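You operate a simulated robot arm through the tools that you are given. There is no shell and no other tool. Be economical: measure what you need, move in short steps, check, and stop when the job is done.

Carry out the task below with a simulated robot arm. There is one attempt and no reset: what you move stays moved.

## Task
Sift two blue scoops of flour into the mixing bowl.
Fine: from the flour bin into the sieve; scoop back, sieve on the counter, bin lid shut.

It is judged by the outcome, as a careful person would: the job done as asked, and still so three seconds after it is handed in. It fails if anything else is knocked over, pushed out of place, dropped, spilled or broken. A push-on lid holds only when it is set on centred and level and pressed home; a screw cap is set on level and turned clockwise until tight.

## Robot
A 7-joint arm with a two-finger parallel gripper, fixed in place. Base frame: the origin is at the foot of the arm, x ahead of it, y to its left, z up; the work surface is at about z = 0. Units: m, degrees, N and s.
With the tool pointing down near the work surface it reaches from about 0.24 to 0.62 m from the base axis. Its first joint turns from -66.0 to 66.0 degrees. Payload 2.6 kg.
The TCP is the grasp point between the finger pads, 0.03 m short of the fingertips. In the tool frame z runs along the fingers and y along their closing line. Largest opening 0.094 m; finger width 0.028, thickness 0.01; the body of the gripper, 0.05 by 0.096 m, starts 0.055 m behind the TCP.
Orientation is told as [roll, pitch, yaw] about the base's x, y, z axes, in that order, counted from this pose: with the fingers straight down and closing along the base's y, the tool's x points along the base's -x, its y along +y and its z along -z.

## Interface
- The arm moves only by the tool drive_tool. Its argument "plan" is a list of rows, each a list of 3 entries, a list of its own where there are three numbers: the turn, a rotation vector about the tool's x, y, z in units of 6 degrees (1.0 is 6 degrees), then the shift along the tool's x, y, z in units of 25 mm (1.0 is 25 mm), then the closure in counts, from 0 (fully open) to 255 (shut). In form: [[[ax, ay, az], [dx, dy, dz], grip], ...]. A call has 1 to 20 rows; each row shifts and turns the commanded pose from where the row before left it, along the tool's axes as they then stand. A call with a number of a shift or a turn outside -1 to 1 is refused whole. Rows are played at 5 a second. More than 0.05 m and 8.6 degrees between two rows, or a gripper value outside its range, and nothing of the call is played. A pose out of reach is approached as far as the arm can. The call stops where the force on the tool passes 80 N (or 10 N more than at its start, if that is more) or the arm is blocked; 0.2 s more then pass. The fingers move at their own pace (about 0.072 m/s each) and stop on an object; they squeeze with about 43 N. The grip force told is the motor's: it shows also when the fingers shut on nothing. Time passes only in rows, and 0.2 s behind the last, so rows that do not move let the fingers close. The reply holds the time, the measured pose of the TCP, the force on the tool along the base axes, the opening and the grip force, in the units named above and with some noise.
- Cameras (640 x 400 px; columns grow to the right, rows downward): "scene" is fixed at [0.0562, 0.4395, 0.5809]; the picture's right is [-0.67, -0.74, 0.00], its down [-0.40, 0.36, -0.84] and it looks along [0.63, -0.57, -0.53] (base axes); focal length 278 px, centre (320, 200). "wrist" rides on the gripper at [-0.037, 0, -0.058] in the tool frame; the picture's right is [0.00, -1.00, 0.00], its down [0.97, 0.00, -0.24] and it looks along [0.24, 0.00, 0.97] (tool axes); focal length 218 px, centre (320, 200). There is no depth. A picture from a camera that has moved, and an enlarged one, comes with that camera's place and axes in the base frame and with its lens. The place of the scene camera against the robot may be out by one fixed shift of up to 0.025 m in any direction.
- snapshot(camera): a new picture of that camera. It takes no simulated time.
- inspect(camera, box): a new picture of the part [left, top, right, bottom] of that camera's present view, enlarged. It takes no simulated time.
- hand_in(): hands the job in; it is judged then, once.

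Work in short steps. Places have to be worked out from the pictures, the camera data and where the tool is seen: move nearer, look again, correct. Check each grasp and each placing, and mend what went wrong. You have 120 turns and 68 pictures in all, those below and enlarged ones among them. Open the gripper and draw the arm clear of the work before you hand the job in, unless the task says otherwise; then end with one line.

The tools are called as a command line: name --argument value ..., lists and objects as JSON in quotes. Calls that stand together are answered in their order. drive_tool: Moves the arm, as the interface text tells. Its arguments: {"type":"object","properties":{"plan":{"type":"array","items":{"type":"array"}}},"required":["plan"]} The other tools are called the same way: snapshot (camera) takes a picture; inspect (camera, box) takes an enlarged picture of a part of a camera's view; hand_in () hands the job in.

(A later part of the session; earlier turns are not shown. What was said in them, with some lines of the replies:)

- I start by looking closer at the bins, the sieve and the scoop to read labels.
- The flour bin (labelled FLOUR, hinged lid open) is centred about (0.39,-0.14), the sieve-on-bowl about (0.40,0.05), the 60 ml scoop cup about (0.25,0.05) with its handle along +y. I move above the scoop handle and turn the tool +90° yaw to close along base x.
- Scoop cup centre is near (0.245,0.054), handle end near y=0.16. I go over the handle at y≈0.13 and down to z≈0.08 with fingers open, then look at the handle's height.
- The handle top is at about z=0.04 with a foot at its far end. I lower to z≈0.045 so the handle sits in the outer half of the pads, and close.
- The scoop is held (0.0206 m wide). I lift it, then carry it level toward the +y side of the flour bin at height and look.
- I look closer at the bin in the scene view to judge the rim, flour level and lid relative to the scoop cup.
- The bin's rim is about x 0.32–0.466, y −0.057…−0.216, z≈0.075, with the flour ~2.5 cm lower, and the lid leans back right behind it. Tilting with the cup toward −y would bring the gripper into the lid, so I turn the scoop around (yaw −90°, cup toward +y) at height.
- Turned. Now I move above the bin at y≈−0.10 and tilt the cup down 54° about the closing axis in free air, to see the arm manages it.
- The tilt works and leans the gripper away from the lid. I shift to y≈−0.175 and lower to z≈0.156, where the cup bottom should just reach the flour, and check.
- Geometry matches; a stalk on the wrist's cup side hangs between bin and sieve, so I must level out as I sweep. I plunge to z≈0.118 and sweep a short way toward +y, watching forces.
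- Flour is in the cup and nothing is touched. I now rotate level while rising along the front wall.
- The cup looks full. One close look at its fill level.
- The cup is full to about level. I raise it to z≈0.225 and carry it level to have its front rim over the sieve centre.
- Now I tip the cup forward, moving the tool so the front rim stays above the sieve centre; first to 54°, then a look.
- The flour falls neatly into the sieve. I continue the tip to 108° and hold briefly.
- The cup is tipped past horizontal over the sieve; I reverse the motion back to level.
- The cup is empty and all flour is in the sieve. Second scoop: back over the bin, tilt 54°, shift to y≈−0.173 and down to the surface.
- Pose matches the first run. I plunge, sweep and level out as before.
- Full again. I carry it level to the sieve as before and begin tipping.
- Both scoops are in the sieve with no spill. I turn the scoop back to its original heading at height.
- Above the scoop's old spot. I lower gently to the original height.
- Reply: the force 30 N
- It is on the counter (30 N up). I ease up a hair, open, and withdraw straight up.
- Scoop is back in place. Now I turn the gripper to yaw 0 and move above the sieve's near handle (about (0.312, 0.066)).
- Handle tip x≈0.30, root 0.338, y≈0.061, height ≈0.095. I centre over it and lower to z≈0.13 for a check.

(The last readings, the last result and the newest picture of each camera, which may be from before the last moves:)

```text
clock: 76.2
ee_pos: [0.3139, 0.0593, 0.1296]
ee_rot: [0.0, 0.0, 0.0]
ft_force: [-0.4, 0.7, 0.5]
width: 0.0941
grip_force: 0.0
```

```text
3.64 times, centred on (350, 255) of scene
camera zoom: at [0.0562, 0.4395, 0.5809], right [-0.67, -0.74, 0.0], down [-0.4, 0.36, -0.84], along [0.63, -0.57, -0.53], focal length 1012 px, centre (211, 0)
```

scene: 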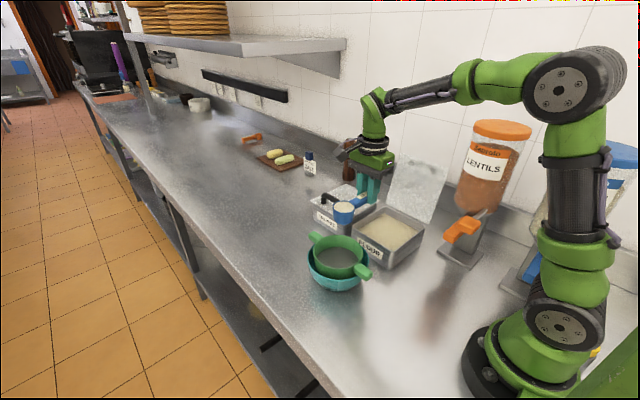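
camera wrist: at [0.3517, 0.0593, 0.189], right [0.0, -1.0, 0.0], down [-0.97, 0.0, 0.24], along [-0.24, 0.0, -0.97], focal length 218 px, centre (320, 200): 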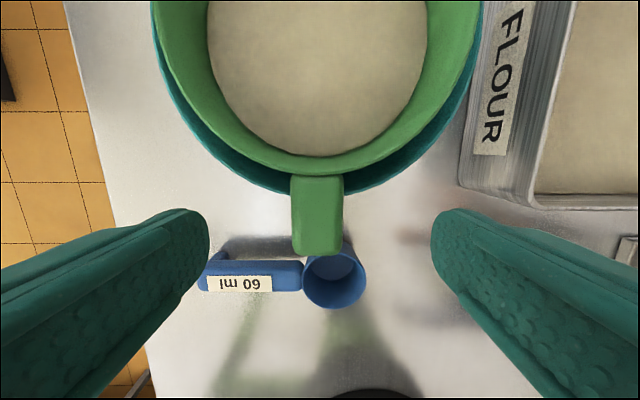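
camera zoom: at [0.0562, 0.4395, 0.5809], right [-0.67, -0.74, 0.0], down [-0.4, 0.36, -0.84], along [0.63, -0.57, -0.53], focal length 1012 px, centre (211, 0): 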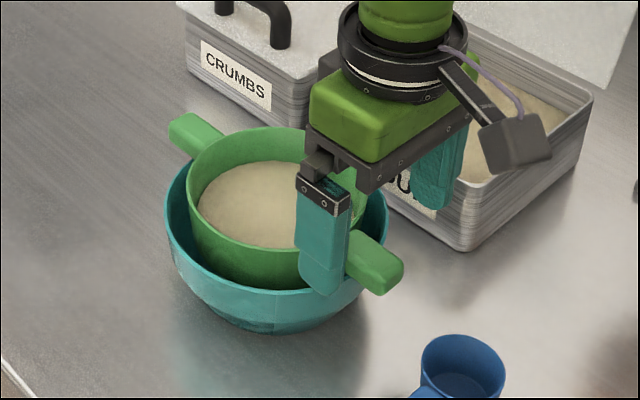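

Handle top is at z≈0.088, centred under the gripper. I lower to z≈0.087 and close.

drive_tool --plan '[[[0, 0, 0], [0, 0, 0.85], 0], [[0, 0, 0], [0, 0, 0.85], 0], [[0, 0, 0], [0, 0, 0], 100], [[0, 0, 0], [0, 0, 0], 160], [[0, 0, 0], [0, 0, 0], 200], [[0, 0, 0], [0, 0, 0], 255], [[0, 0, 0], [0, 0, 0], 255], [[0, 0, 0], [0, 0, 0], 255]]'

snapshot --camera "wrist"

inspect --camera "scene" --box '[290, 200, 410, 310]'

```text
clock: 78.0
ee_pos: [0.3125, 0.0585, 0.0892]
ee_rot: [0.0, 0.0, 0.0]
ft_force: [-0.7, 0.2, 0.0]
width: 0.0299
grip_force: 42.6
```

```text
35 pictures are left
camera wrist: at [0.3513, 0.06, 0.1471], right [0.0, -1.0, 0.0], down [-0.97, 0.0, 0.24], along [-0.24, 0.0, -0.97], focal length 218 px, centre (320, 200)
```

wrist: 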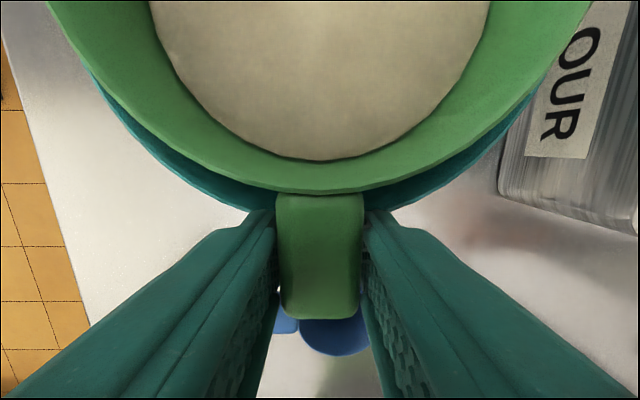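

```text
3.64 times, centred on (350, 255) of scene
camera zoom: at [0.0562, 0.4395, 0.5809], right [-0.67, -0.74, 0.0], down [-0.4, 0.36, -0.84], along [0.63, -0.57, -0.53], focal length 1012 px, centre (211, 0)
```

zoom: 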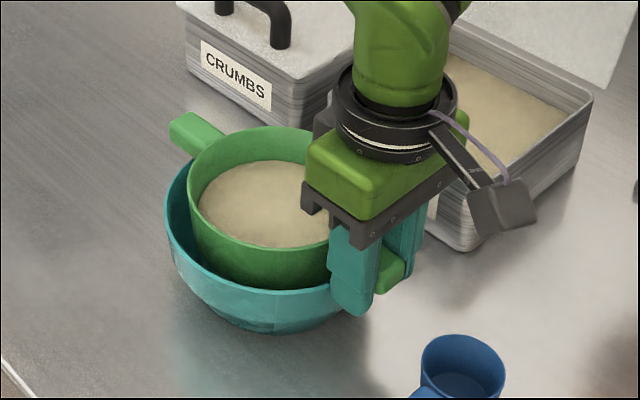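

The handle is held (0.03 m). I lift the sieve 12 mm and check it stays level and clear of the bowl.

drive_tool --plan '[[[0, 0, 0], [0, 0, -0.25], 255], [[0, 0, 0], [0, 0, -0.25], 255], [[0, 0, 0], [0, 0, 0], 255]]'

inspect --camera "scene" --box '[290, 200, 410, 310]'

```text
clock: 78.8
ee_pos: [0.3143, 0.059, 0.1012]
ee_rot: [-0.1, 0.1, 0.0]
ft_force: [0.3, -0.2, -1.6]
width: 0.0298
grip_force: 44.0
```

```text
3.64 times, centred on (350, 255) of scene
camera zoom: at [0.0562, 0.4395, 0.5809], right [-0.67, -0.74, 0.0], down [-0.4, 0.36, -0.84], along [0.63, -0.57, -0.53], focal length 1012 px, centre (211, 0)
```

zoom: 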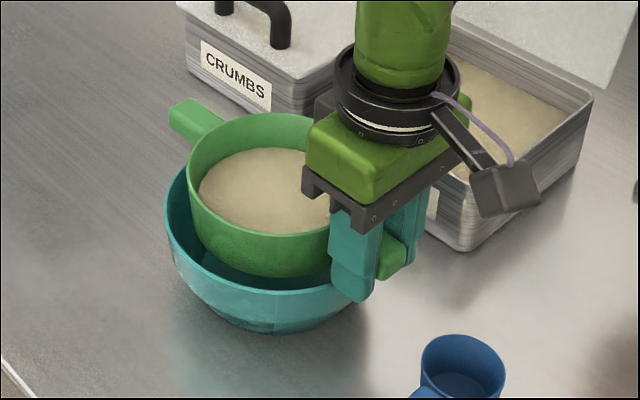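

Level and clear. I raise another 8 mm (bottom still within the bowl mouth) and shake gently side to side and fore-aft.

drive_tool --plan '[[[0, 0, 0], [0, 0, -0.32], 255], [[0, 0, 0], [0, 0.25, 0], 255], [[0, 0, 0], [0, -0.5, 0], 255], [[0, 0, 0], [0, 0.5, 0], 255], [[0, 0, 0], [0, -0.5, 0], 255], [[0, 0, 0], [0, 0.5, 0], 255], [[0, 0, 0], [0, -0.5, 0], 255], [[0, 0, 0], [0, 0.5, 0], 255], [[0, 0, 0], [0, -0.5, 0], 255], [[0, 0, 0], [0, 0.25, 0], 255], [[0, 0, 0], [0.25, 0, 0], 255], [[0, 0, 0], [-0.5, 0, 0], 255], [[0, 0, 0], [0.5, 0, 0], 255], [[0, 0, 0], [-0.5, 0, 0], 255], [[0, 0, 0], [0.5, 0, 0], 255], [[0, 0, 0], [-0.5, 0, 0], 255], [[0, 0, 0], [0.5, 0, 0], 255], [[0, 0, 0], [-0.25, 0, 0], 255], [[0, 0, 0], [0, 0, 0], 255]]'

inspect --camera "scene" --box '[290, 200, 410, 310]'

```text
clock: 82.8
ee_pos: [0.3151, 0.0594, 0.1079]
ee_rot: [-0.1, 0.0, 0.0]
ft_force: [0.4, 0.2, -0.9]
width: 0.0296
grip_force: 43.4
```

```text
3.64 times, centred on (350, 255) of scene
camera zoom: at [0.0562, 0.4395, 0.5809], right [-0.67, -0.74, 0.0], down [-0.4, 0.36, -0.84], along [0.63, -0.57, -0.53], focal length 1012 px, centre (211, 0)
```

zoom: 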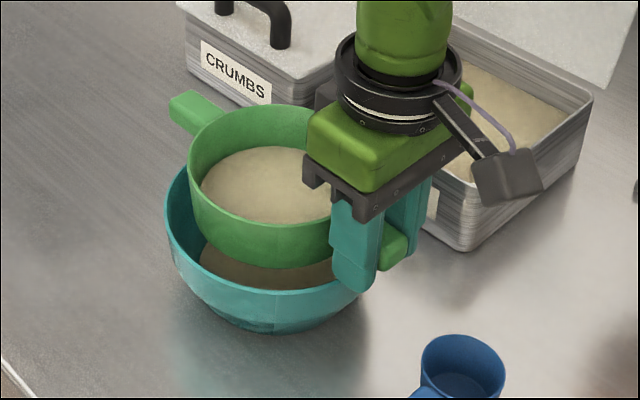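

Flour is passing through into the bowl. More shaking, slightly wider strokes.

drive_tool --plan '[[[0, 0, 0], [0, 0.3, 0], 255], [[0, 0, 0], [0, -0.6, 0], 255], [[0, 0, 0], [0, 0.6, 0], 255], [[0, 0, 0], [0, -0.6, 0], 255], [[0, 0, 0], [0, 0.6, 0], 255], [[0, 0, 0], [0, -0.6, 0], 255], [[0, 0, 0], [0, 0.6, 0], 255], [[0, 0, 0], [0, -0.6, 0], 255], [[0, 0, 0], [0, 0.6, 0], 255], [[0, 0, 0], [0, -0.6, 0], 255], [[0, 0, 0], [0, 0.6, 0], 255], [[0, 0, 0], [0, -0.6, 0], 255], [[0, 0, 0], [0, 0.6, 0], 255], [[0, 0, 0], [0, -0.6, 0], 255], [[0, 0, 0], [0, 0.6, 0], 255], [[0, 0, 0], [0, -0.6, 0], 255], [[0, 0, 0], [0, 0.6, 0], 255], [[0, 0, 0], [0, -0.6, 0], 255], [[0, 0, 0], [0, 0.3, 0], 255], [[0, 0, 0], [0, 0, 0], 255]]'

drive_tool --plan '[[[0, 0, 0], [0, 0.3, 0], 255], [[0, 0, 0], [0, -0.6, 0], 255], [[0, 0, 0], [0, 0.6, 0], 255], [[0, 0, 0], [0, -0.6, 0], 255], [[0, 0, 0], [0, 0.6, 0], 255], [[0, 0, 0], [0, -0.6, 0], 255], [[0, 0, 0], [0, 0.6, 0], 255], [[0, 0, 0], [0, -0.6, 0], 255], [[0, 0, 0], [0, 0.6, 0], 255], [[0, 0, 0], [0, -0.6, 0], 255], [[0, 0, 0], [0, 0.6, 0], 255], [[0, 0, 0], [0, -0.6, 0], 255], [[0, 0, 0], [0, 0.6, 0], 255], [[0, 0, 0], [0, -0.6, 0], 255], [[0, 0, 0], [0, 0.6, 0], 255], [[0, 0, 0], [0, -0.6, 0], 255], [[0, 0, 0], [0, 0.6, 0], 255], [[0, 0, 0], [0, -0.6, 0], 255], [[0, 0, 0], [0, 0.3, 0], 255], [[0, 0, 0], [0, 0, 0], 255]]'

inspect --camera "scene" --box '[290, 200, 410, 310]'

```text
clock: 87.0
ee_pos: [0.3151, 0.058, 0.1101]
ee_rot: [0.0, 0.0, 0.0]
ft_force: [-0.4, 0.1, -1.7]
width: 0.0297
grip_force: 42.8
```

```text
clock: 91.2
ee_pos: [0.3149, 0.0592, 0.1095]
ee_rot: [0.0, 0.0, 0.0]
ft_force: [0.4, 0.0, -1.2]
width: 0.0297
grip_force: 43.2
```

```text
3.64 times, centred on (350, 255) of scene
camera zoom: at [0.0562, 0.4395, 0.5809], right [-0.67, -0.74, 0.0], down [-0.4, 0.36, -0.84], along [0.63, -0.57, -0.53], focal length 1012 px, centre (211, 0)
```

zoom: 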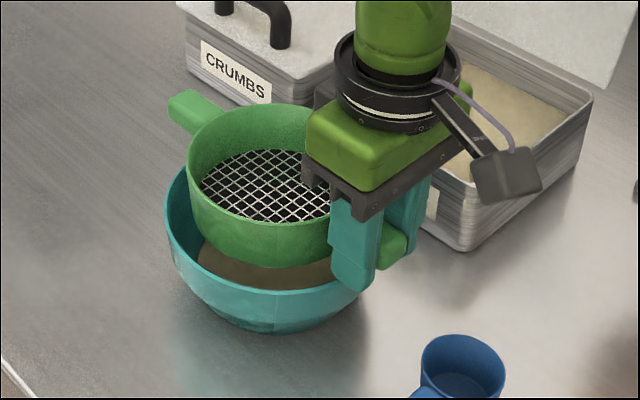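

The mesh is clear. A few last shakes, then I lift the sieve above the bowl.

drive_tool --plan '[[[0, 0, 0], [0.3, 0, 0], 255], [[0, 0, 0], [-0.6, 0, 0], 255], [[0, 0, 0], [0.6, 0, 0], 255], [[0, 0, 0], [-0.6, 0, 0], 255], [[0, 0, 0], [0.6, 0, 0], 255], [[0, 0, 0], [-0.6, 0, 0], 255], [[0, 0, 0], [0.6, 0, 0], 255], [[0, 0, 0], [-0.6, 0, 0], 255], [[0, 0, 0], [0.3, 0, 0], 255], [[0, 0, 0], [0, 0, 0], 255], [[0, 0, 0], [0, 0, 0], 255], [[0, 0, 0], [0, 0, -0.4], 255], [[0, 0, 0], [0, 0, -0.7], 255], [[0, 0, 0], [0, 0, -0.7], 255], [[0, 0, 0], [0, 0, -0.7], 255], [[0, 0, 0], [0, 0, -0.5], 255], [[0, 0, 0], [0, 0, 0], 255]]'

snapshot --camera "scene"

```text
clock: 94.8
ee_pos: [0.3149, 0.0591, 0.1844]
ee_rot: [0.0, -0.1, -0.1]
ft_force: [-0.3, -0.7, -1.8]
width: 0.0298
grip_force: 42.8
```

```text
30 pictures are left
```

scene: 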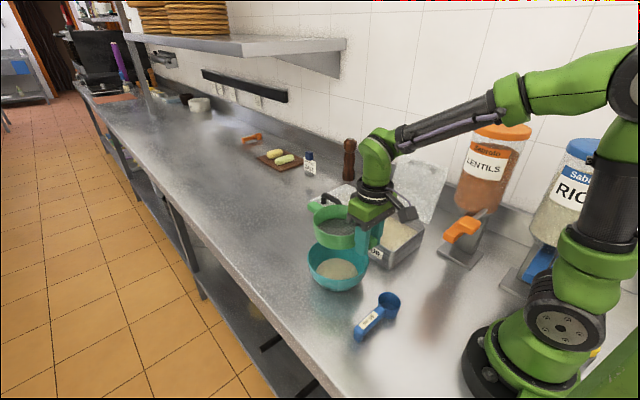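

Flour is in the bowl, sieve empty. I carry the sieve to the free counter beyond the bowl (sieve centre about (0.57,0.14)).

drive_tool --plan '[[[0, 0, 0], [-0.4, 0.4, 0], 255], [[0, 0, 0], [-0.8, 0.5, 0], 255], [[0, 0, 0], [-0.8, 0.5, 0], 255], [[0, 0, 0], [-0.8, 0.5, 0], 255], [[0, 0, 0], [-0.8, 0.4, 0], 255], [[0, 0, 0], [-0.8, 0.4, 0], 255], [[0, 0, 0], [-0.8, 0.3, 0], 255], [[0, 0, 0], [-0.8, 0.3, 0], 255], [[0, 0, 0], [-0.7, 0, 0], 255], [[0, 0, 0], [0, 0, 0.8], 255], [[0, 0, 0], [0, 0, 0.8], 255], [[0, 0, 0], [0, 0, 0.8], 255], [[0, 0, 0], [0, 0, 0.8], 255], [[0, 0, 0], [0, 0, 0], 255]]'

inspect --camera "scene" --box '[240, 160, 400, 300]'

snapshot --camera "wrist"

```text
clock: 97.8
ee_pos: [0.4816, 0.1404, 0.1018]
ee_rot: [0.0, 0.0, 0.0]
ft_force: [-0.4, 0.5, -1.9]
width: 0.03
grip_force: 42.4
```

```text
2.86 times, centred on (320, 230) of scene
camera zoom: at [0.0562, 0.4396, 0.5809], right [-0.67, -0.74, 0.0], down [-0.4, 0.36, -0.84], along [0.63, -0.57, -0.53], focal length 796 px, centre (320, 114)
```

zoom: 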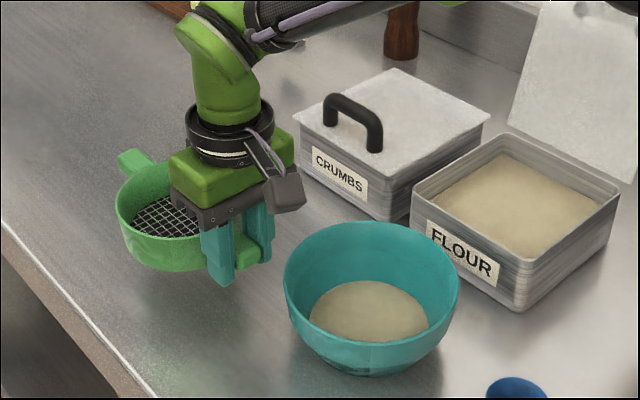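

```text
28 pictures are left
camera wrist: at [0.5199, 0.142, 0.1612], right [0.0, -1.0, 0.0], down [-0.97, 0.0, 0.24], along [-0.24, 0.0, -0.97], focal length 218 px, centre (320, 200)
```

wrist: 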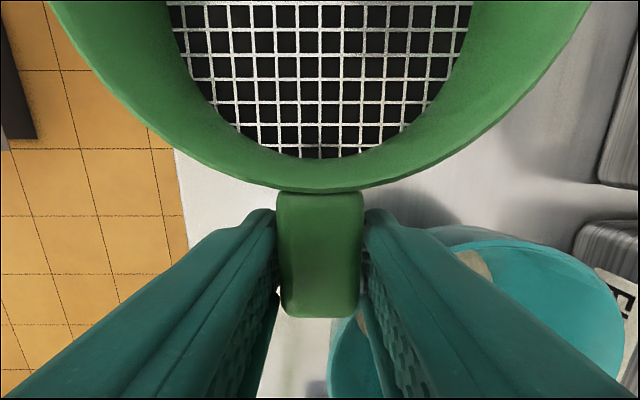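

Sieve is level and clean. I shift 25 mm farther from the bowl for finger clearance, then lower in small steps.

drive_tool --plan '[[[0, 0, 0], [-0.5, 0.1, 0], 255], [[0, 0, 0], [-0.5, 0.1, 0], 255], [[0, 0, 0], [0, 0, 0.7], 255], [[0, 0, 0], [0, 0, 0.7], 255], [[0, 0, 0], [0, 0, 0.4], 255], [[0, 0, 0], [0, 0, 0.2], 255], [[0, 0, 0], [0, 0, 0], 255]]'

inspect --camera "scene" --box '[240, 180, 360, 280]'

```text
clock: 99.4
ee_pos: [0.5077, 0.1447, 0.0538]
ee_rot: [0.0, 0.0, 0.0]
ft_force: [-0.1, 0.2, -1.9]
width: 0.0297
grip_force: 42.9
```

```text
4.00 times, centred on (300, 230) of scene
camera zoom: at [0.0562, 0.4396, 0.5809], right [-0.67, -0.74, 0.0], down [-0.4, 0.36, -0.84], along [0.63, -0.57, -0.53], focal length 1114 px, centre (400, 80)
```

zoom: 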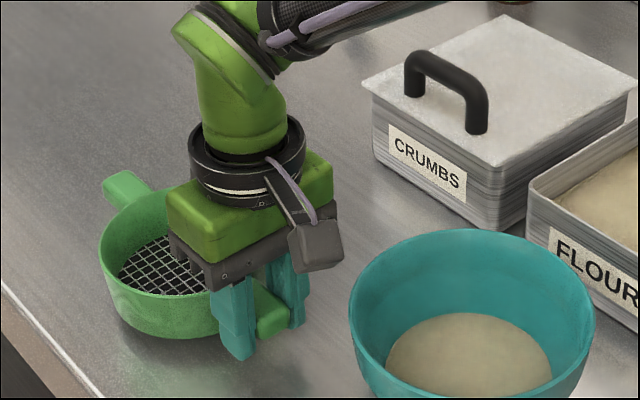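

No contact yet. I continue 2 mm at a time.

drive_tool --plan '[[[0, 0, 0], [0, 0, 0.08], 255], [[0, 0, 0], [0, 0, 0.08], 255], [[0, 0, 0], [0, 0, 0.08], 255], [[0, 0, 0], [0, 0, 0], 255]]'

drive_tool --plan '[[[0, 0, 0], [0, 0, 0.08], 255], [[0, 0, 0], [0, 0, 0.08], 255], [[0, 0, 0], [0, 0, 0], 255]]'

```text
clock: 100.4
ee_pos: [0.5058, 0.1466, 0.0474]
ee_rot: [0.0, 0.0, 0.0]
ft_force: [0.4, 0.3, -1.2]
width: 0.0299
grip_force: 43.7
```

```text
clock: 101.2
ee_pos: [0.507, 0.1462, 0.0443]
ee_rot: [0.0, 0.0, 0.0]
ft_force: [0.0, -0.1, -1.4]
width: 0.0297
grip_force: 43.0
```

Still free at 0.044; continuing with small steps.

drive_tool --plan '[[[0, 0, 0], [0, 0, 0.08], 255], [[0, 0, 0], [0, 0, 0.08], 255], [[0, 0, 0], [0, 0, 0], 255]]'

inspect --camera "scene" --box '[250, 210, 330, 280]'

```text
clock: 102.0
ee_pos: [0.5079, 0.1466, 0.0404]
ee_rot: [-0.1, 0.0, -0.1]
ft_force: [0.1, -0.3, -2.4]
width: 0.0298
grip_force: 43.1
```

```text
5.71 times, centred on (290, 245) of scene
camera zoom: at [0.0562, 0.4396, 0.5809], right [-0.67, -0.74, 0.0], down [-0.4, 0.36, -0.84], along [0.63, -0.57, -0.53], focal length 1591 px, centre (491, -57)
```

zoom: 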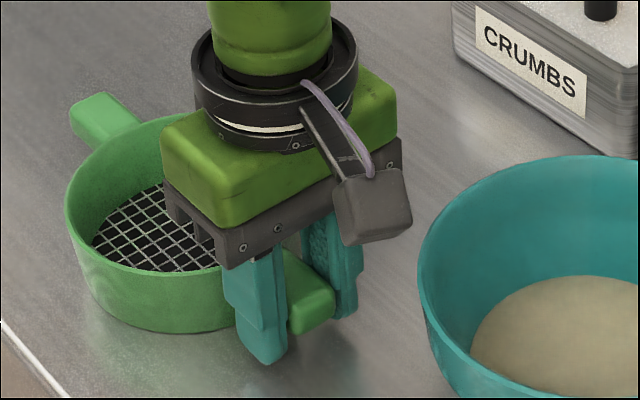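

Continuing in ~2 mm steps; fingertips are now at about z=0.010.

drive_tool --plan '[[[0, 0, 0], [0, 0, 0.06], 255], [[0, 0, 0], [0, 0, 0.06], 255], [[0, 0, 0], [0, 0, 0], 255]]'

drive_tool --plan '[[[0, 0, 0], [0, 0, 0.06], 255], [[0, 0, 0], [0, 0, 0.06], 255], [[0, 0, 0], [0, 0, 0], 255]]'

```text
clock: 102.8
ee_pos: [0.5093, 0.1463, 0.0364]
ee_rot: [0.2, -0.3, 0.0]
ft_force: [-4.8, -0.9, 15.2]
width: 0.0299
grip_force: 43.0
```

```text
clock: 103.6
ee_pos: [0.5088, 0.1459, 0.0349]
ee_rot: [0.1, -0.3, 0.0]
ft_force: [-3.3, -1.6, 27.1]
width: 0.0298
grip_force: 42.9
```

Contact: the sieve is on the counter. I ease off, open partially and lift straight away.

drive_tool --plan '[[[0, 0, 0], [0, 0, -0.1], 255], [[0, 0, 0], [0, 0, 0], 160], [[0, 0, 0], [0, 0, 0], 100], [[0, 0, 0], [0, 0, 0], 90], [[0, 0, 0], [0, 0, -0.5], 90], [[0, 0, 0], [0, 0, -1], 90], [[0, 0, 0], [0, 0, -1], 90], [[0, 0, 0], [0, 0, -1], 90], [[0, 0, 0], [0, 0, -1], 90], [[0, 0, 0], [0, 0, -1], 90], [[0, 0, 0], [0, 0, -1], 90], [[0, 0, 0], [0, 0, -1], 90], [[0, 0, 0], [0, 0, -1], 90], [[0, 0, 0], [0, 0, 0], 90]]'

snapshot --camera "scene"

snapshot --camera "wrist"

```text
clock: 106.6
ee_pos: [0.5067, 0.1436, 0.2488]
ee_rot: [0.0, 0.0, 0.0]
ft_force: [-0.1, -0.3, 0.3]
width: 0.0607
grip_force: 0.0
```

```text
25 pictures are left
```

scene: 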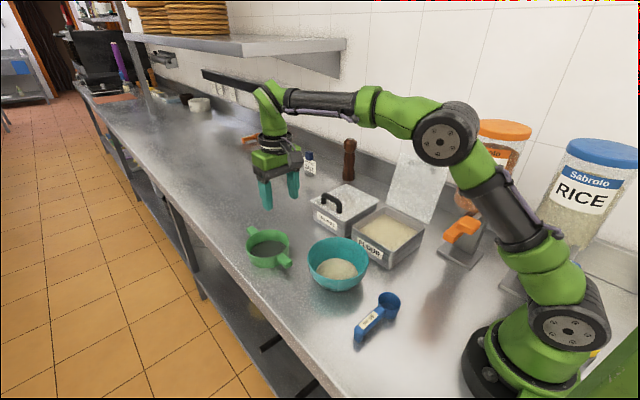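

```text
24 pictures are left
camera wrist: at [0.5435, 0.1461, 0.3056], right [0.0, -1.0, 0.0], down [-0.97, 0.0, 0.24], along [-0.24, 0.0, -0.97], focal length 218 px, centre (320, 200)
```

wrist: 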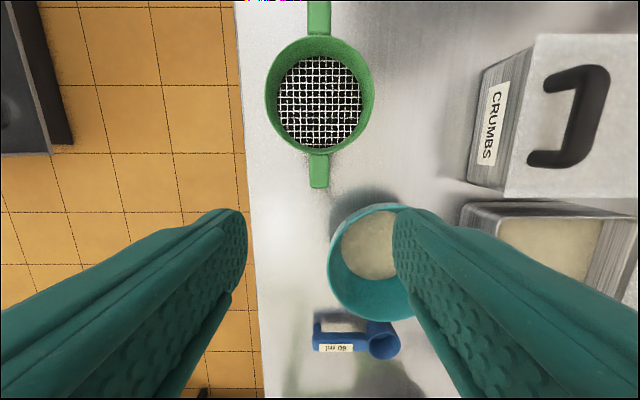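

The sieve stands flat on the counter with the scoop and bowl in place. Next is the lid: I rise and move over the bin to look at the lid edge from above.

drive_tool --plan '[[[0, 0, 0], [0, 0, -1], 0], [[0, 0, 0], [0, 0, -1], 0], [[0, 0, 0], [0, 0, -1], 0], [[0, 0, 0], [0, 0, -1], 0], [[0, 0, 0], [0, 0, -1], 0], [[0, 0, 0], [0.3, -0.95, 0], 0], [[0, 0, 0], [0.3, -0.95, 0], 0], [[0, 0, 0], [0.3, -0.95, 0], 0], [[0, 0, 0], [0.3, -0.95, 0], 0], [[0, 0, 0], [0.3, -0.95, 0], 0], [[0, 0, 0], [0.3, -0.95, 0], 0], [[0, 0, 0], [0.3, -0.95, 0], 0], [[0, 0, 0], [0.3, -0.95, 0], 0], [[0, 0, 0], [0.3, -0.95, 0], 0], [[0, 0, 0], [0.3, -0.95, 0], 0], [[0, 0, 0], [0.3, -0.95, 0], 0], [[0, 0, 0], [0.3, -0.95, 0], 0], [[0, 0, 0], [0.3, -0.95, 0], 0], [[0, 0, 0], [0.3, -0.95, 0], 0], [[0, 0, 0], [0, -0.9, 0], 0]]'

snapshot --camera "wrist"

snapshot --camera "scene"

```text
clock: 110.8
ee_pos: [0.4061, -0.2118, 0.3521]
ee_rot: [0.1, 0.0, 0.0]
ft_force: [0.6, -0.1, 0.4]
width: 0.0942
grip_force: 0.0
out of reach, approached as far as the arm can: row 5, 6
```

```text
23 pictures are left
camera wrist: at [0.4443, -0.2107, 0.4107], right [0.0, -1.0, 0.0], down [-0.97, 0.0, 0.24], along [-0.24, 0.0, -0.97], focal length 218 px, centre (320, 200)
```

wrist: 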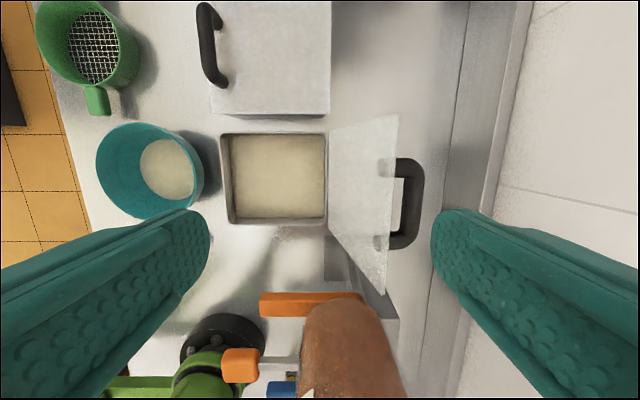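

```text
22 pictures are left
```

scene: 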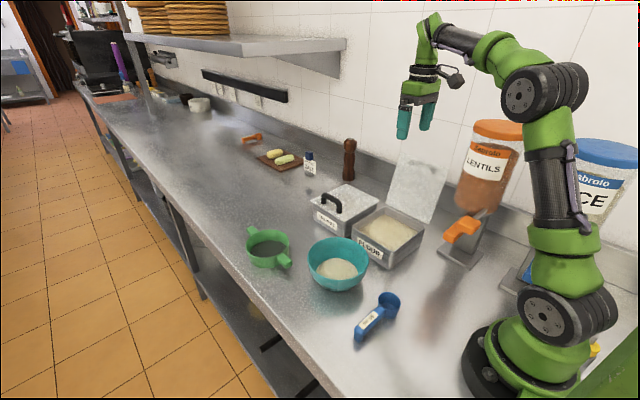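

The lid's free edge is at y≈−0.268, z≈0.245, hinge near (−0.223, 0.078), and its handle sticks out behind to y≈−0.303. I straddle the edge with the open fingers, tool vertical, one finger behind the handle.

drive_tool --plan '[[[0, 0, 0], [0.08, -0.8, 0], 0], [[0, 0, 0], [0.08, -0.8, 0], 0], [[0, 0, 0], [0.08, -0.8, 0], 0], [[0, 0, 0], [0, 0, 0.9], 0], [[0, 0, 0], [0, 0, 0.9], 0], [[0, 0, 0], [0, 0, 0.9], 0], [[0, 0, 0], [0, 0, 0.6], 0], [[0, 0, 0], [0, 0, 0], 0]]'

snapshot --camera "wrist"

inspect --camera "scene" --box '[340, 80, 480, 220]'

```text
clock: 112.6
ee_pos: [0.4009, -0.271, 0.2694]
ee_rot: [-0.1, 0.0, -0.1]
ft_force: [-0.9, -0.2, 1.0]
width: 0.0942
grip_force: 0.0
```

```text
21 pictures are left
camera wrist: at [0.4384, -0.2694, 0.3276], right [0.0, -1.0, 0.0], down [-0.97, 0.0, 0.24], along [-0.24, 0.0, -0.97], focal length 218 px, centre (320, 200)
```

wrist: 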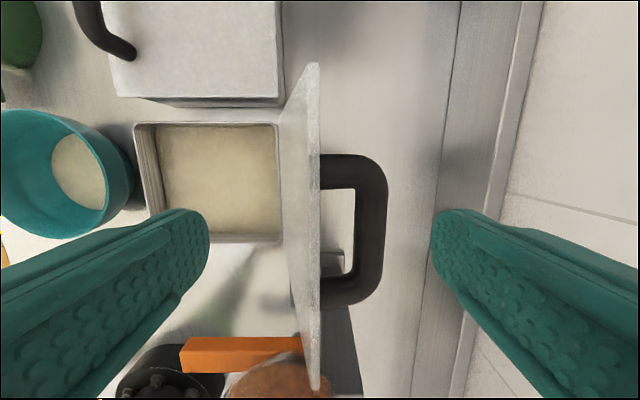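

```text
2.86 times, centred on (410, 150) of scene
camera zoom: at [0.0562, 0.4395, 0.5809], right [-0.67, -0.74, 0.0], down [-0.4, 0.36, -0.84], along [0.63, -0.57, -0.53], focal length 796 px, centre (63, 343)
```

zoom: 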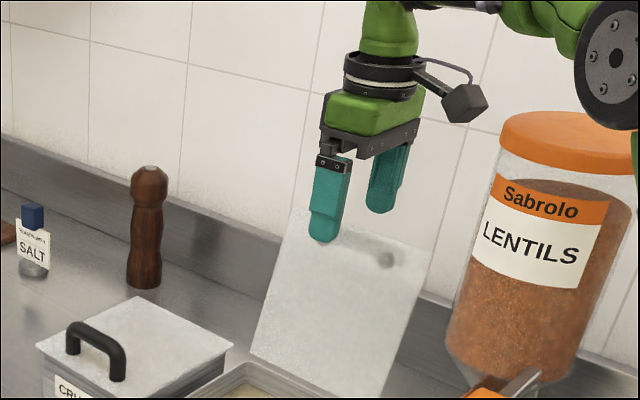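

Alignment is right: lid edge and handle sit between the fingers. I lower 2 cm more and pull toward +y to bring the lid to vertical.

drive_tool --plan '[[[0, 0, 0], [0, 0, 0.42], 0], [[0, 0, 0], [0, 0, 0.43], 0], [[0, 0, 0], [0, 0.4, 0], 0], [[0, 0, 0], [0, 0.4, 0], 0], [[0, 0, 0], [0, 0.4, 0], 0], [[0, 0, 0], [0, 0.4, 0], 0], [[0, 0, 0], [0, 0.32, 0], 0], [[0, 0, 0], [0, 0, 0], 0]]'

snapshot --camera "wrist"

```text
clock: 114.4
ee_pos: [0.3994, -0.2212, 0.2471]
ee_rot: [0.0, 0.0, 0.0]
ft_force: [0.1, -1.3, -0.6]
width: 0.0939
grip_force: 0.1
```

```text
19 pictures are left
camera wrist: at [0.4382, -0.2206, 0.3055], right [0.0, -1.0, 0.0], down [-0.97, 0.0, 0.24], along [-0.24, 0.0, -0.97], focal length 218 px, centre (320, 200)
```

wrist: 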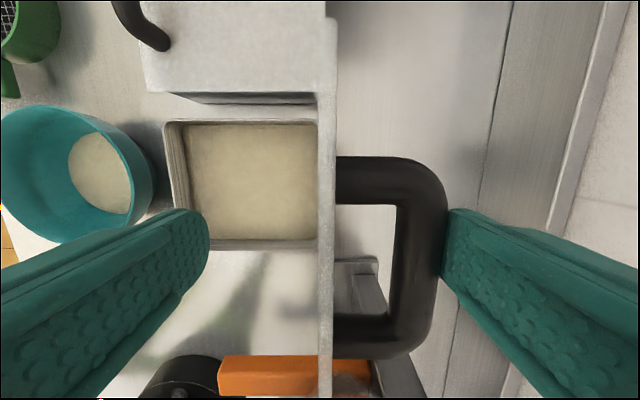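

The lid is nearly vertical with the rear finger on its handle. I follow the hinge arc with the tool turning along, 30° first.

drive_tool --plan '[[[0.5, 0, 0], [0, 0.36, 0.01], 0], [[0.5, 0, 0], [0, 0.36, 0.01], 0], [[0.5, 0, 0], [0, 0.36, 0.01], 0], [[0.5, 0, 0], [0, 0.36, 0.01], 0], [[0.5, 0, 0], [0, 0.36, 0.01], 0], [[0.5, 0, 0], [0, 0.36, 0.01], 0], [[0.5, 0, 0], [0, 0.36, 0.01], 0], [[0.5, 0, 0], [0, 0.36, 0.01], 0], [[0.5, 0, 0], [0, 0.36, 0.01], 0], [[0.5, 0, 0], [0, 0.36, 0.01], 0], [[0, 0, 0], [0, 0, 0], 0]]'

snapshot --camera "wrist"

inspect --camera "scene" --box '[320, 80, 480, 280]'

```text
clock: 116.8
ee_pos: [0.4008, -0.1352, 0.2243]
ee_rot: [-30.0, 0.1, 0.0]
ft_force: [-0.5, -0.2, -0.3]
width: 0.0939
grip_force: 0.0
```

```text
18 pictures are left
camera wrist: at [0.4381, -0.1054, 0.2751], right [0.0, -0.87, 0.5], down [-0.97, 0.12, 0.21], along [-0.24, -0.49, -0.84], focal length 218 px, centre (320, 200)
```

wrist: 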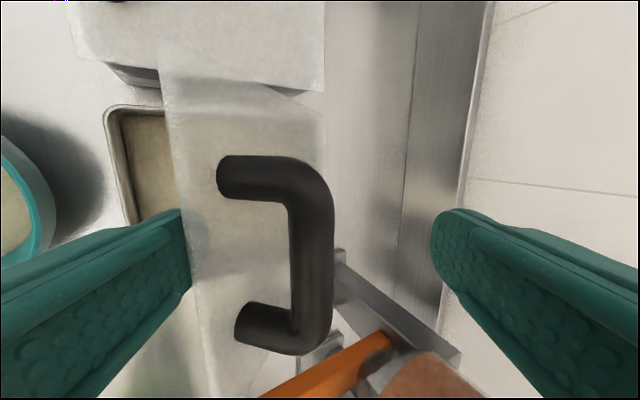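

```text
2.00 times, centred on (400, 180) of scene
camera zoom: at [0.0562, 0.4396, 0.5809], right [-0.67, -0.74, 0.0], down [-0.4, 0.36, -0.84], along [0.63, -0.57, -0.53], focal length 557 px, centre (160, 240)
```

zoom: 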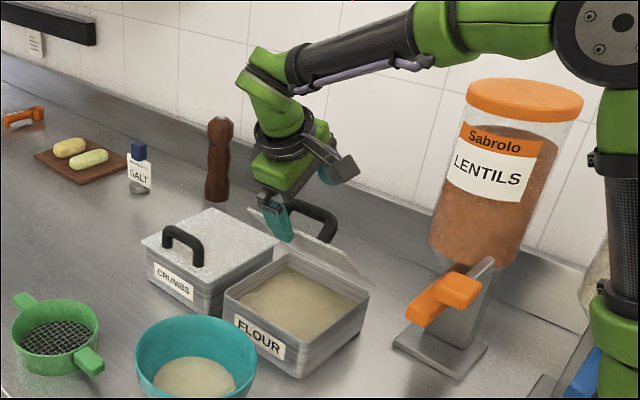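

The lid has passed vertical and rests on the front finger. I continue the arc another 30°.

drive_tool --plan '[[[0.5, 0, 0], [0, 0.36, 0.01], 0], [[0.5, 0, 0], [0, 0.36, 0.01], 0], [[0.5, 0, 0], [0, 0.36, 0.01], 0], [[0.5, 0, 0], [0, 0.36, 0.01], 0], [[0.5, 0, 0], [0, 0.36, 0.01], 0], [[0.5, 0, 0], [0, 0.36, 0.01], 0], [[0.5, 0, 0], [0, 0.36, 0.01], 0], [[0.5, 0, 0], [0, 0.36, 0.01], 0], [[0.5, 0, 0], [0, 0.36, 0.01], 0], [[0, 0, 0], [0, 0, 0], 0]]'

snapshot --camera "wrist"

inspect --camera "scene" --box '[320, 130, 460, 290]'

```text
clock: 119.0
ee_pos: [0.3992, -0.0767, 0.1699]
ee_rot: [-57.2, 0.0, 0.0]
ft_force: [0.8, 0.1, -0.1]
width: 0.0941
grip_force: 0.1
```

```text
16 pictures are left
camera wrist: at [0.4376, -0.0277, 0.2019], right [0.0, -0.54, 0.84], down [-0.97, 0.2, 0.13], along [-0.24, -0.81, -0.53], focal length 218 px, centre (320, 200)
```

wrist: 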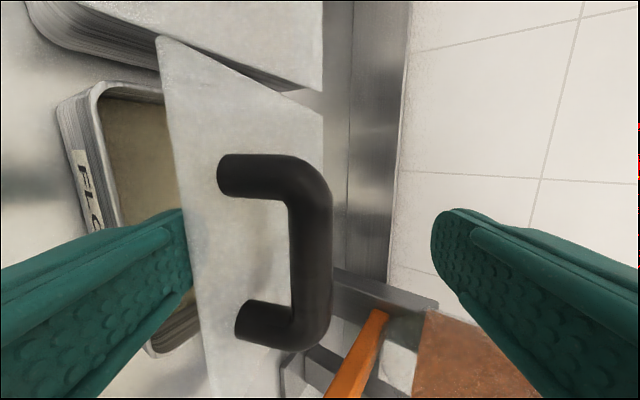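

```text
2.50 times, centred on (390, 210) of scene
camera zoom: at [0.0562, 0.4396, 0.5809], right [-0.67, -0.74, 0.0], down [-0.4, 0.36, -0.84], along [0.63, -0.57, -0.53], focal length 696 px, centre (145, 175)
```

zoom: 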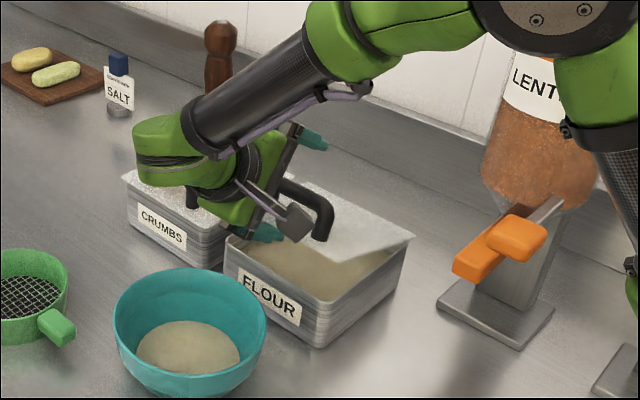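

The lid now hangs just above the rim on the lower finger. I withdraw horizontally toward +y so it drops the last bit, then rise.

drive_tool --plan '[[[0, 0, 0], [0, 0.3, -0.46], 0], [[0, 0, 0], [0, 0.3, -0.46], 0], [[0, 0, 0], [0, 0.3, -0.46], 0], [[0, 0, 0], [0, 0.3, -0.46], 0], [[0, 0, 0], [0, 0, 0], 0], [[0, 0, 0], [0, -0.5, -0.8], 0], [[0, 0, 0], [0, -0.5, -0.8], 0], [[0, 0, 0], [0, -0.5, -0.8], 0], [[0, 0, 0], [0, 0, 0], 0]]'

inspect --camera "scene" --box '[300, 130, 460, 290]'

```text
clock: 121.0
ee_pos: [0.4, 0.0057, 0.2357]
ee_rot: [-57.0, -0.1, 0.0]
ft_force: [0.4, -1.1, 0.2]
width: 0.0939
grip_force: 0.1
```

```text
2.50 times, centred on (380, 210) of scene
camera zoom: at [0.0562, 0.4396, 0.5809], right [-0.67, -0.74, 0.0], down [-0.4, 0.36, -0.84], along [0.63, -0.57, -0.53], focal length 696 px, centre (170, 175)
```

zoom: 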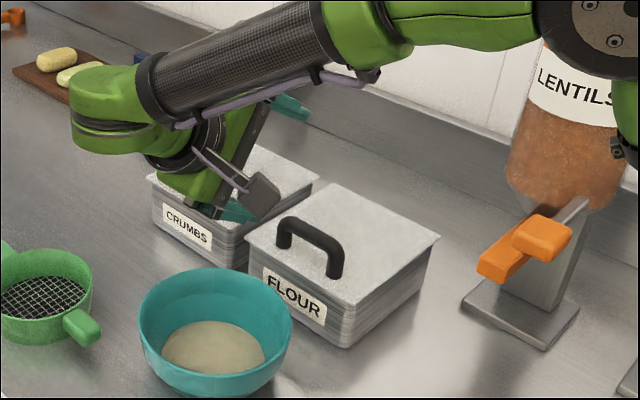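

The lid has closed flat. I rise, straighten the tool and close the fingers, to press the lid lightly and confirm.

drive_tool --plan '[[[0, 0, 0], [0, -0.839, -0.545], 0], [[0, 0, 0], [0, -0.839, -0.545], 0], [[-1, 0, 0], [0, 0, 0], 80], [[-1, 0, 0], [0, 0, 0], 160], [[-1, 0, 0], [0, 0, 0], 255], [[-1, 0, 0], [0, 0, 0], 255], [[-1, 0, 0], [0, 0, 0], 255], [[-1, 0, 0], [0, 0, 0], 255], [[-1, 0, 0], [0, 0, 0], 255], [[-1, 0, 0], [0, 0, 0], 255], [[-1, 0, 0], [0, 0, 0], 255], [[-0.5, 0, 0], [0, 0, 0], 255], [[0, 0, 0], [0, -0.85, 0], 255], [[0, 0, 0], [0, -0.85, 0], 255], [[0, 0, 0], [0, -0.85, 0], 255], [[0, 0, 0], [0, -0.85, 0], 255], [[0, 0, 0], [0, -0.85, 0], 255], [[0, 0, 0], [0, -0.85, 0], 255], [[0, 0, 0], [0, -0.85, 0], 255], [[0, 0, 0], [0, 0, 0], 255]]'

snapshot --camera "wrist"

```text
clock: 125.2
ee_pos: [0.4009, -0.1413, 0.2827]
ee_rot: [0.0, 0.1, 0.0]
ft_force: [0.8, 0.0, -0.5]
width: 0.0
grip_force: 32.8
```

```text
13 pictures are left
camera wrist: at [0.4388, -0.1412, 0.3425], right [0.0, -1.0, 0.0], down [-0.97, 0.0, 0.24], along [-0.24, 0.0, -0.97], focal length 218 px, centre (320, 200)
```

wrist: 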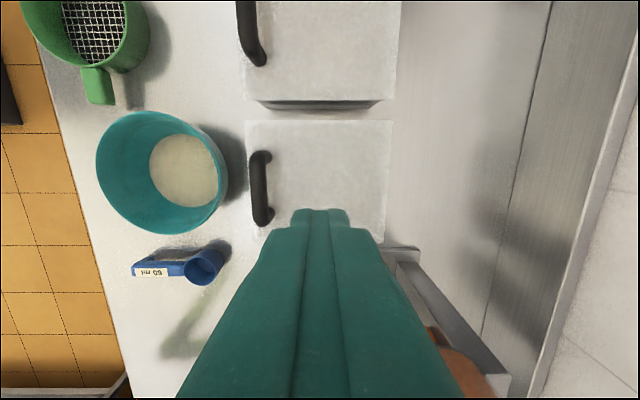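

Lid sits square on the bin. I descend to its middle, behind the handle, and press lightly.

drive_tool --plan '[[[0, 0, 0], [0, 0, 1], 255], [[0, 0, 0], [0, 0, 1], 255], [[0, 0, 0], [0, 0, 1], 255], [[0, 0, 0], [0, 0, 1], 255], [[0, 0, 0], [0, 0, 1], 255], [[0, 0, 0], [0, 0, 1], 255], [[0, 0, 0], [0, 0, 0.3], 255], [[0, 0, 0], [0, 0, 0.1], 255], [[0, 0, 0], [0, 0, 0.1], 255], [[0, 0, 0], [0, 0, 0], 255]]'

```text
clock: 127.4
ee_pos: [0.4006, -0.1412, 0.1206]
ee_rot: [0.0, 0.0, -0.1]
ft_force: [0.3, -1.2, 0.0]
width: 0.0001
grip_force: 33.0
```

drive_tool --plan '[[[0, 0, 0], [0, 0, 0.1], 255], [[0, 0, 0], [0, 0, 0.1], 255], [[0, 0, 0], [0, 0, 0.1], 255], [[0, 0, 0], [0, 0, 0], 255]]'

```text
clock: 128.4
ee_pos: [0.4006, -0.14, 0.1127]
ee_rot: [-0.1, 0.0, 0.1]
ft_force: [-0.1, -0.1, 0.1]
width: 0.0
grip_force: 33.1
```

No contact at tip z≈0.083 yet; a few more 2 mm steps.

drive_tool --plan '[[[0, 0, 0], [0, 0, 0.08], 255], [[0, 0, 0], [0, 0, 0.08], 255], [[0, 0, 0], [0, 0, 0], 255]]'

drive_tool --plan '[[[0, 0, 0], [0, 0, 0.08], 255], [[0, 0, 0], [0, 0, 0.08], 255], [[0, 0, 0], [0, 0, 0], 255]]'

```text
clock: 129.2
ee_pos: [0.4023, -0.1413, 0.1106]
ee_rot: [0.0, 0.0, 0.1]
ft_force: [-0.1, 0.3, 0.3]
width: 0.0
grip_force: 32.8
```

```text
clock: 130.0
ee_pos: [0.4016, -0.1399, 0.1073]
ee_rot: [0.0, 0.0, -0.1]
ft_force: [-6.5, 2.8, 15.9]
width: 0.0002
grip_force: 33.4
```

The lid is firm at z≈0.077 under 16 N – it is home. I lift off, clear the arm upward, open the gripper and take final pictures.

drive_tool --plan '[[[0, 0, 0], [0, 0, -0.5], 255], [[0, 0, 0], [0, 0, -1], 255], [[0, 0, 0], [0, 0, -1], 255], [[0, 0, 0], [0, 0, -1], 255], [[0, 0, 0], [0, 0, -1], 255], [[0, 0, 0], [0, 0, -1], 150], [[0, 0, 0], [0, 0, -1], 0], [[0, 0, 0], [0, 0, -1], 0], [[0, 0, 0], [0, 0, -1], 0], [[0, 0, 0], [0, 0, -1], 0], [[0, 0, 0], [0, 0, -1], 0], [[0, 0, 0], [0, 0, 0], 0]]'

snapshot --camera "scene"

snapshot --camera "wrist"

inspect --camera "scene" --box '[230, 170, 450, 350]'

```text
clock: 132.6
ee_pos: [0.4006, -0.1412, 0.3696]
ee_rot: [0.0, 0.0, 0.0]
ft_force: [0.1, -0.3, 0.3]
width: 0.094
grip_force: 0.1
```

```text
12 pictures are left
```

scene: 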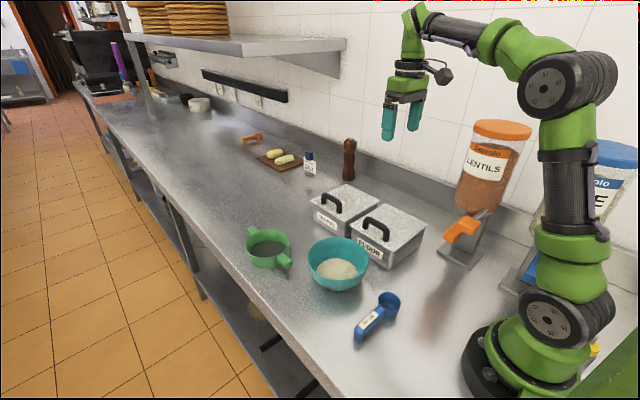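

```text
11 pictures are left
camera wrist: at [0.4387, -0.1402, 0.4271], right [0.0, -1.0, 0.0], down [-0.97, 0.0, 0.24], along [-0.24, 0.0, -0.97], focal length 218 px, centre (320, 200)
```

wrist: 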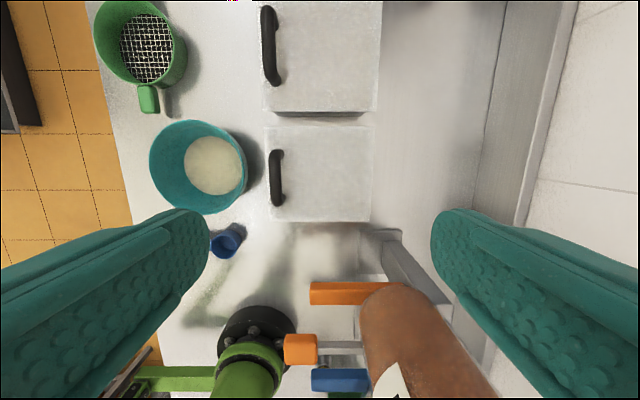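

```text
2.22 times, centred on (340, 260) of scene
camera zoom: at [0.0562, 0.4395, 0.5809], right [-0.67, -0.74, 0.0], down [-0.4, 0.36, -0.84], along [0.63, -0.57, -0.53], focal length 619 px, centre (276, 67)
```

zoom: 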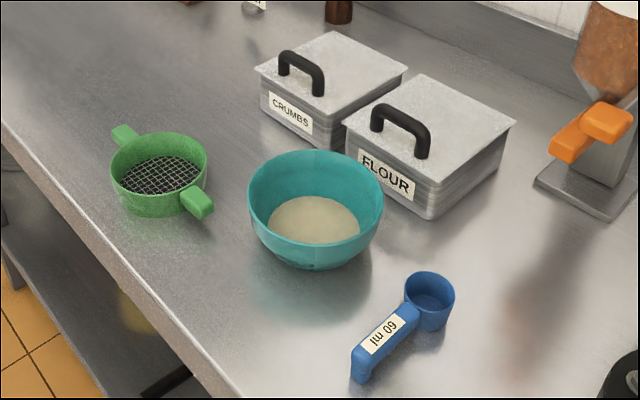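

Everything is as asked: flour sifted in the bowl, sieve on the counter, scoop back, lid shut, no spill, arm clear. I hand in.

hand_in

```text
The job is handed in.
```

Two blue scoops of flour are sifted into the mixing bowl, the scoop is back in its place, the sieve is on the counter and the flour bin lid is shut.
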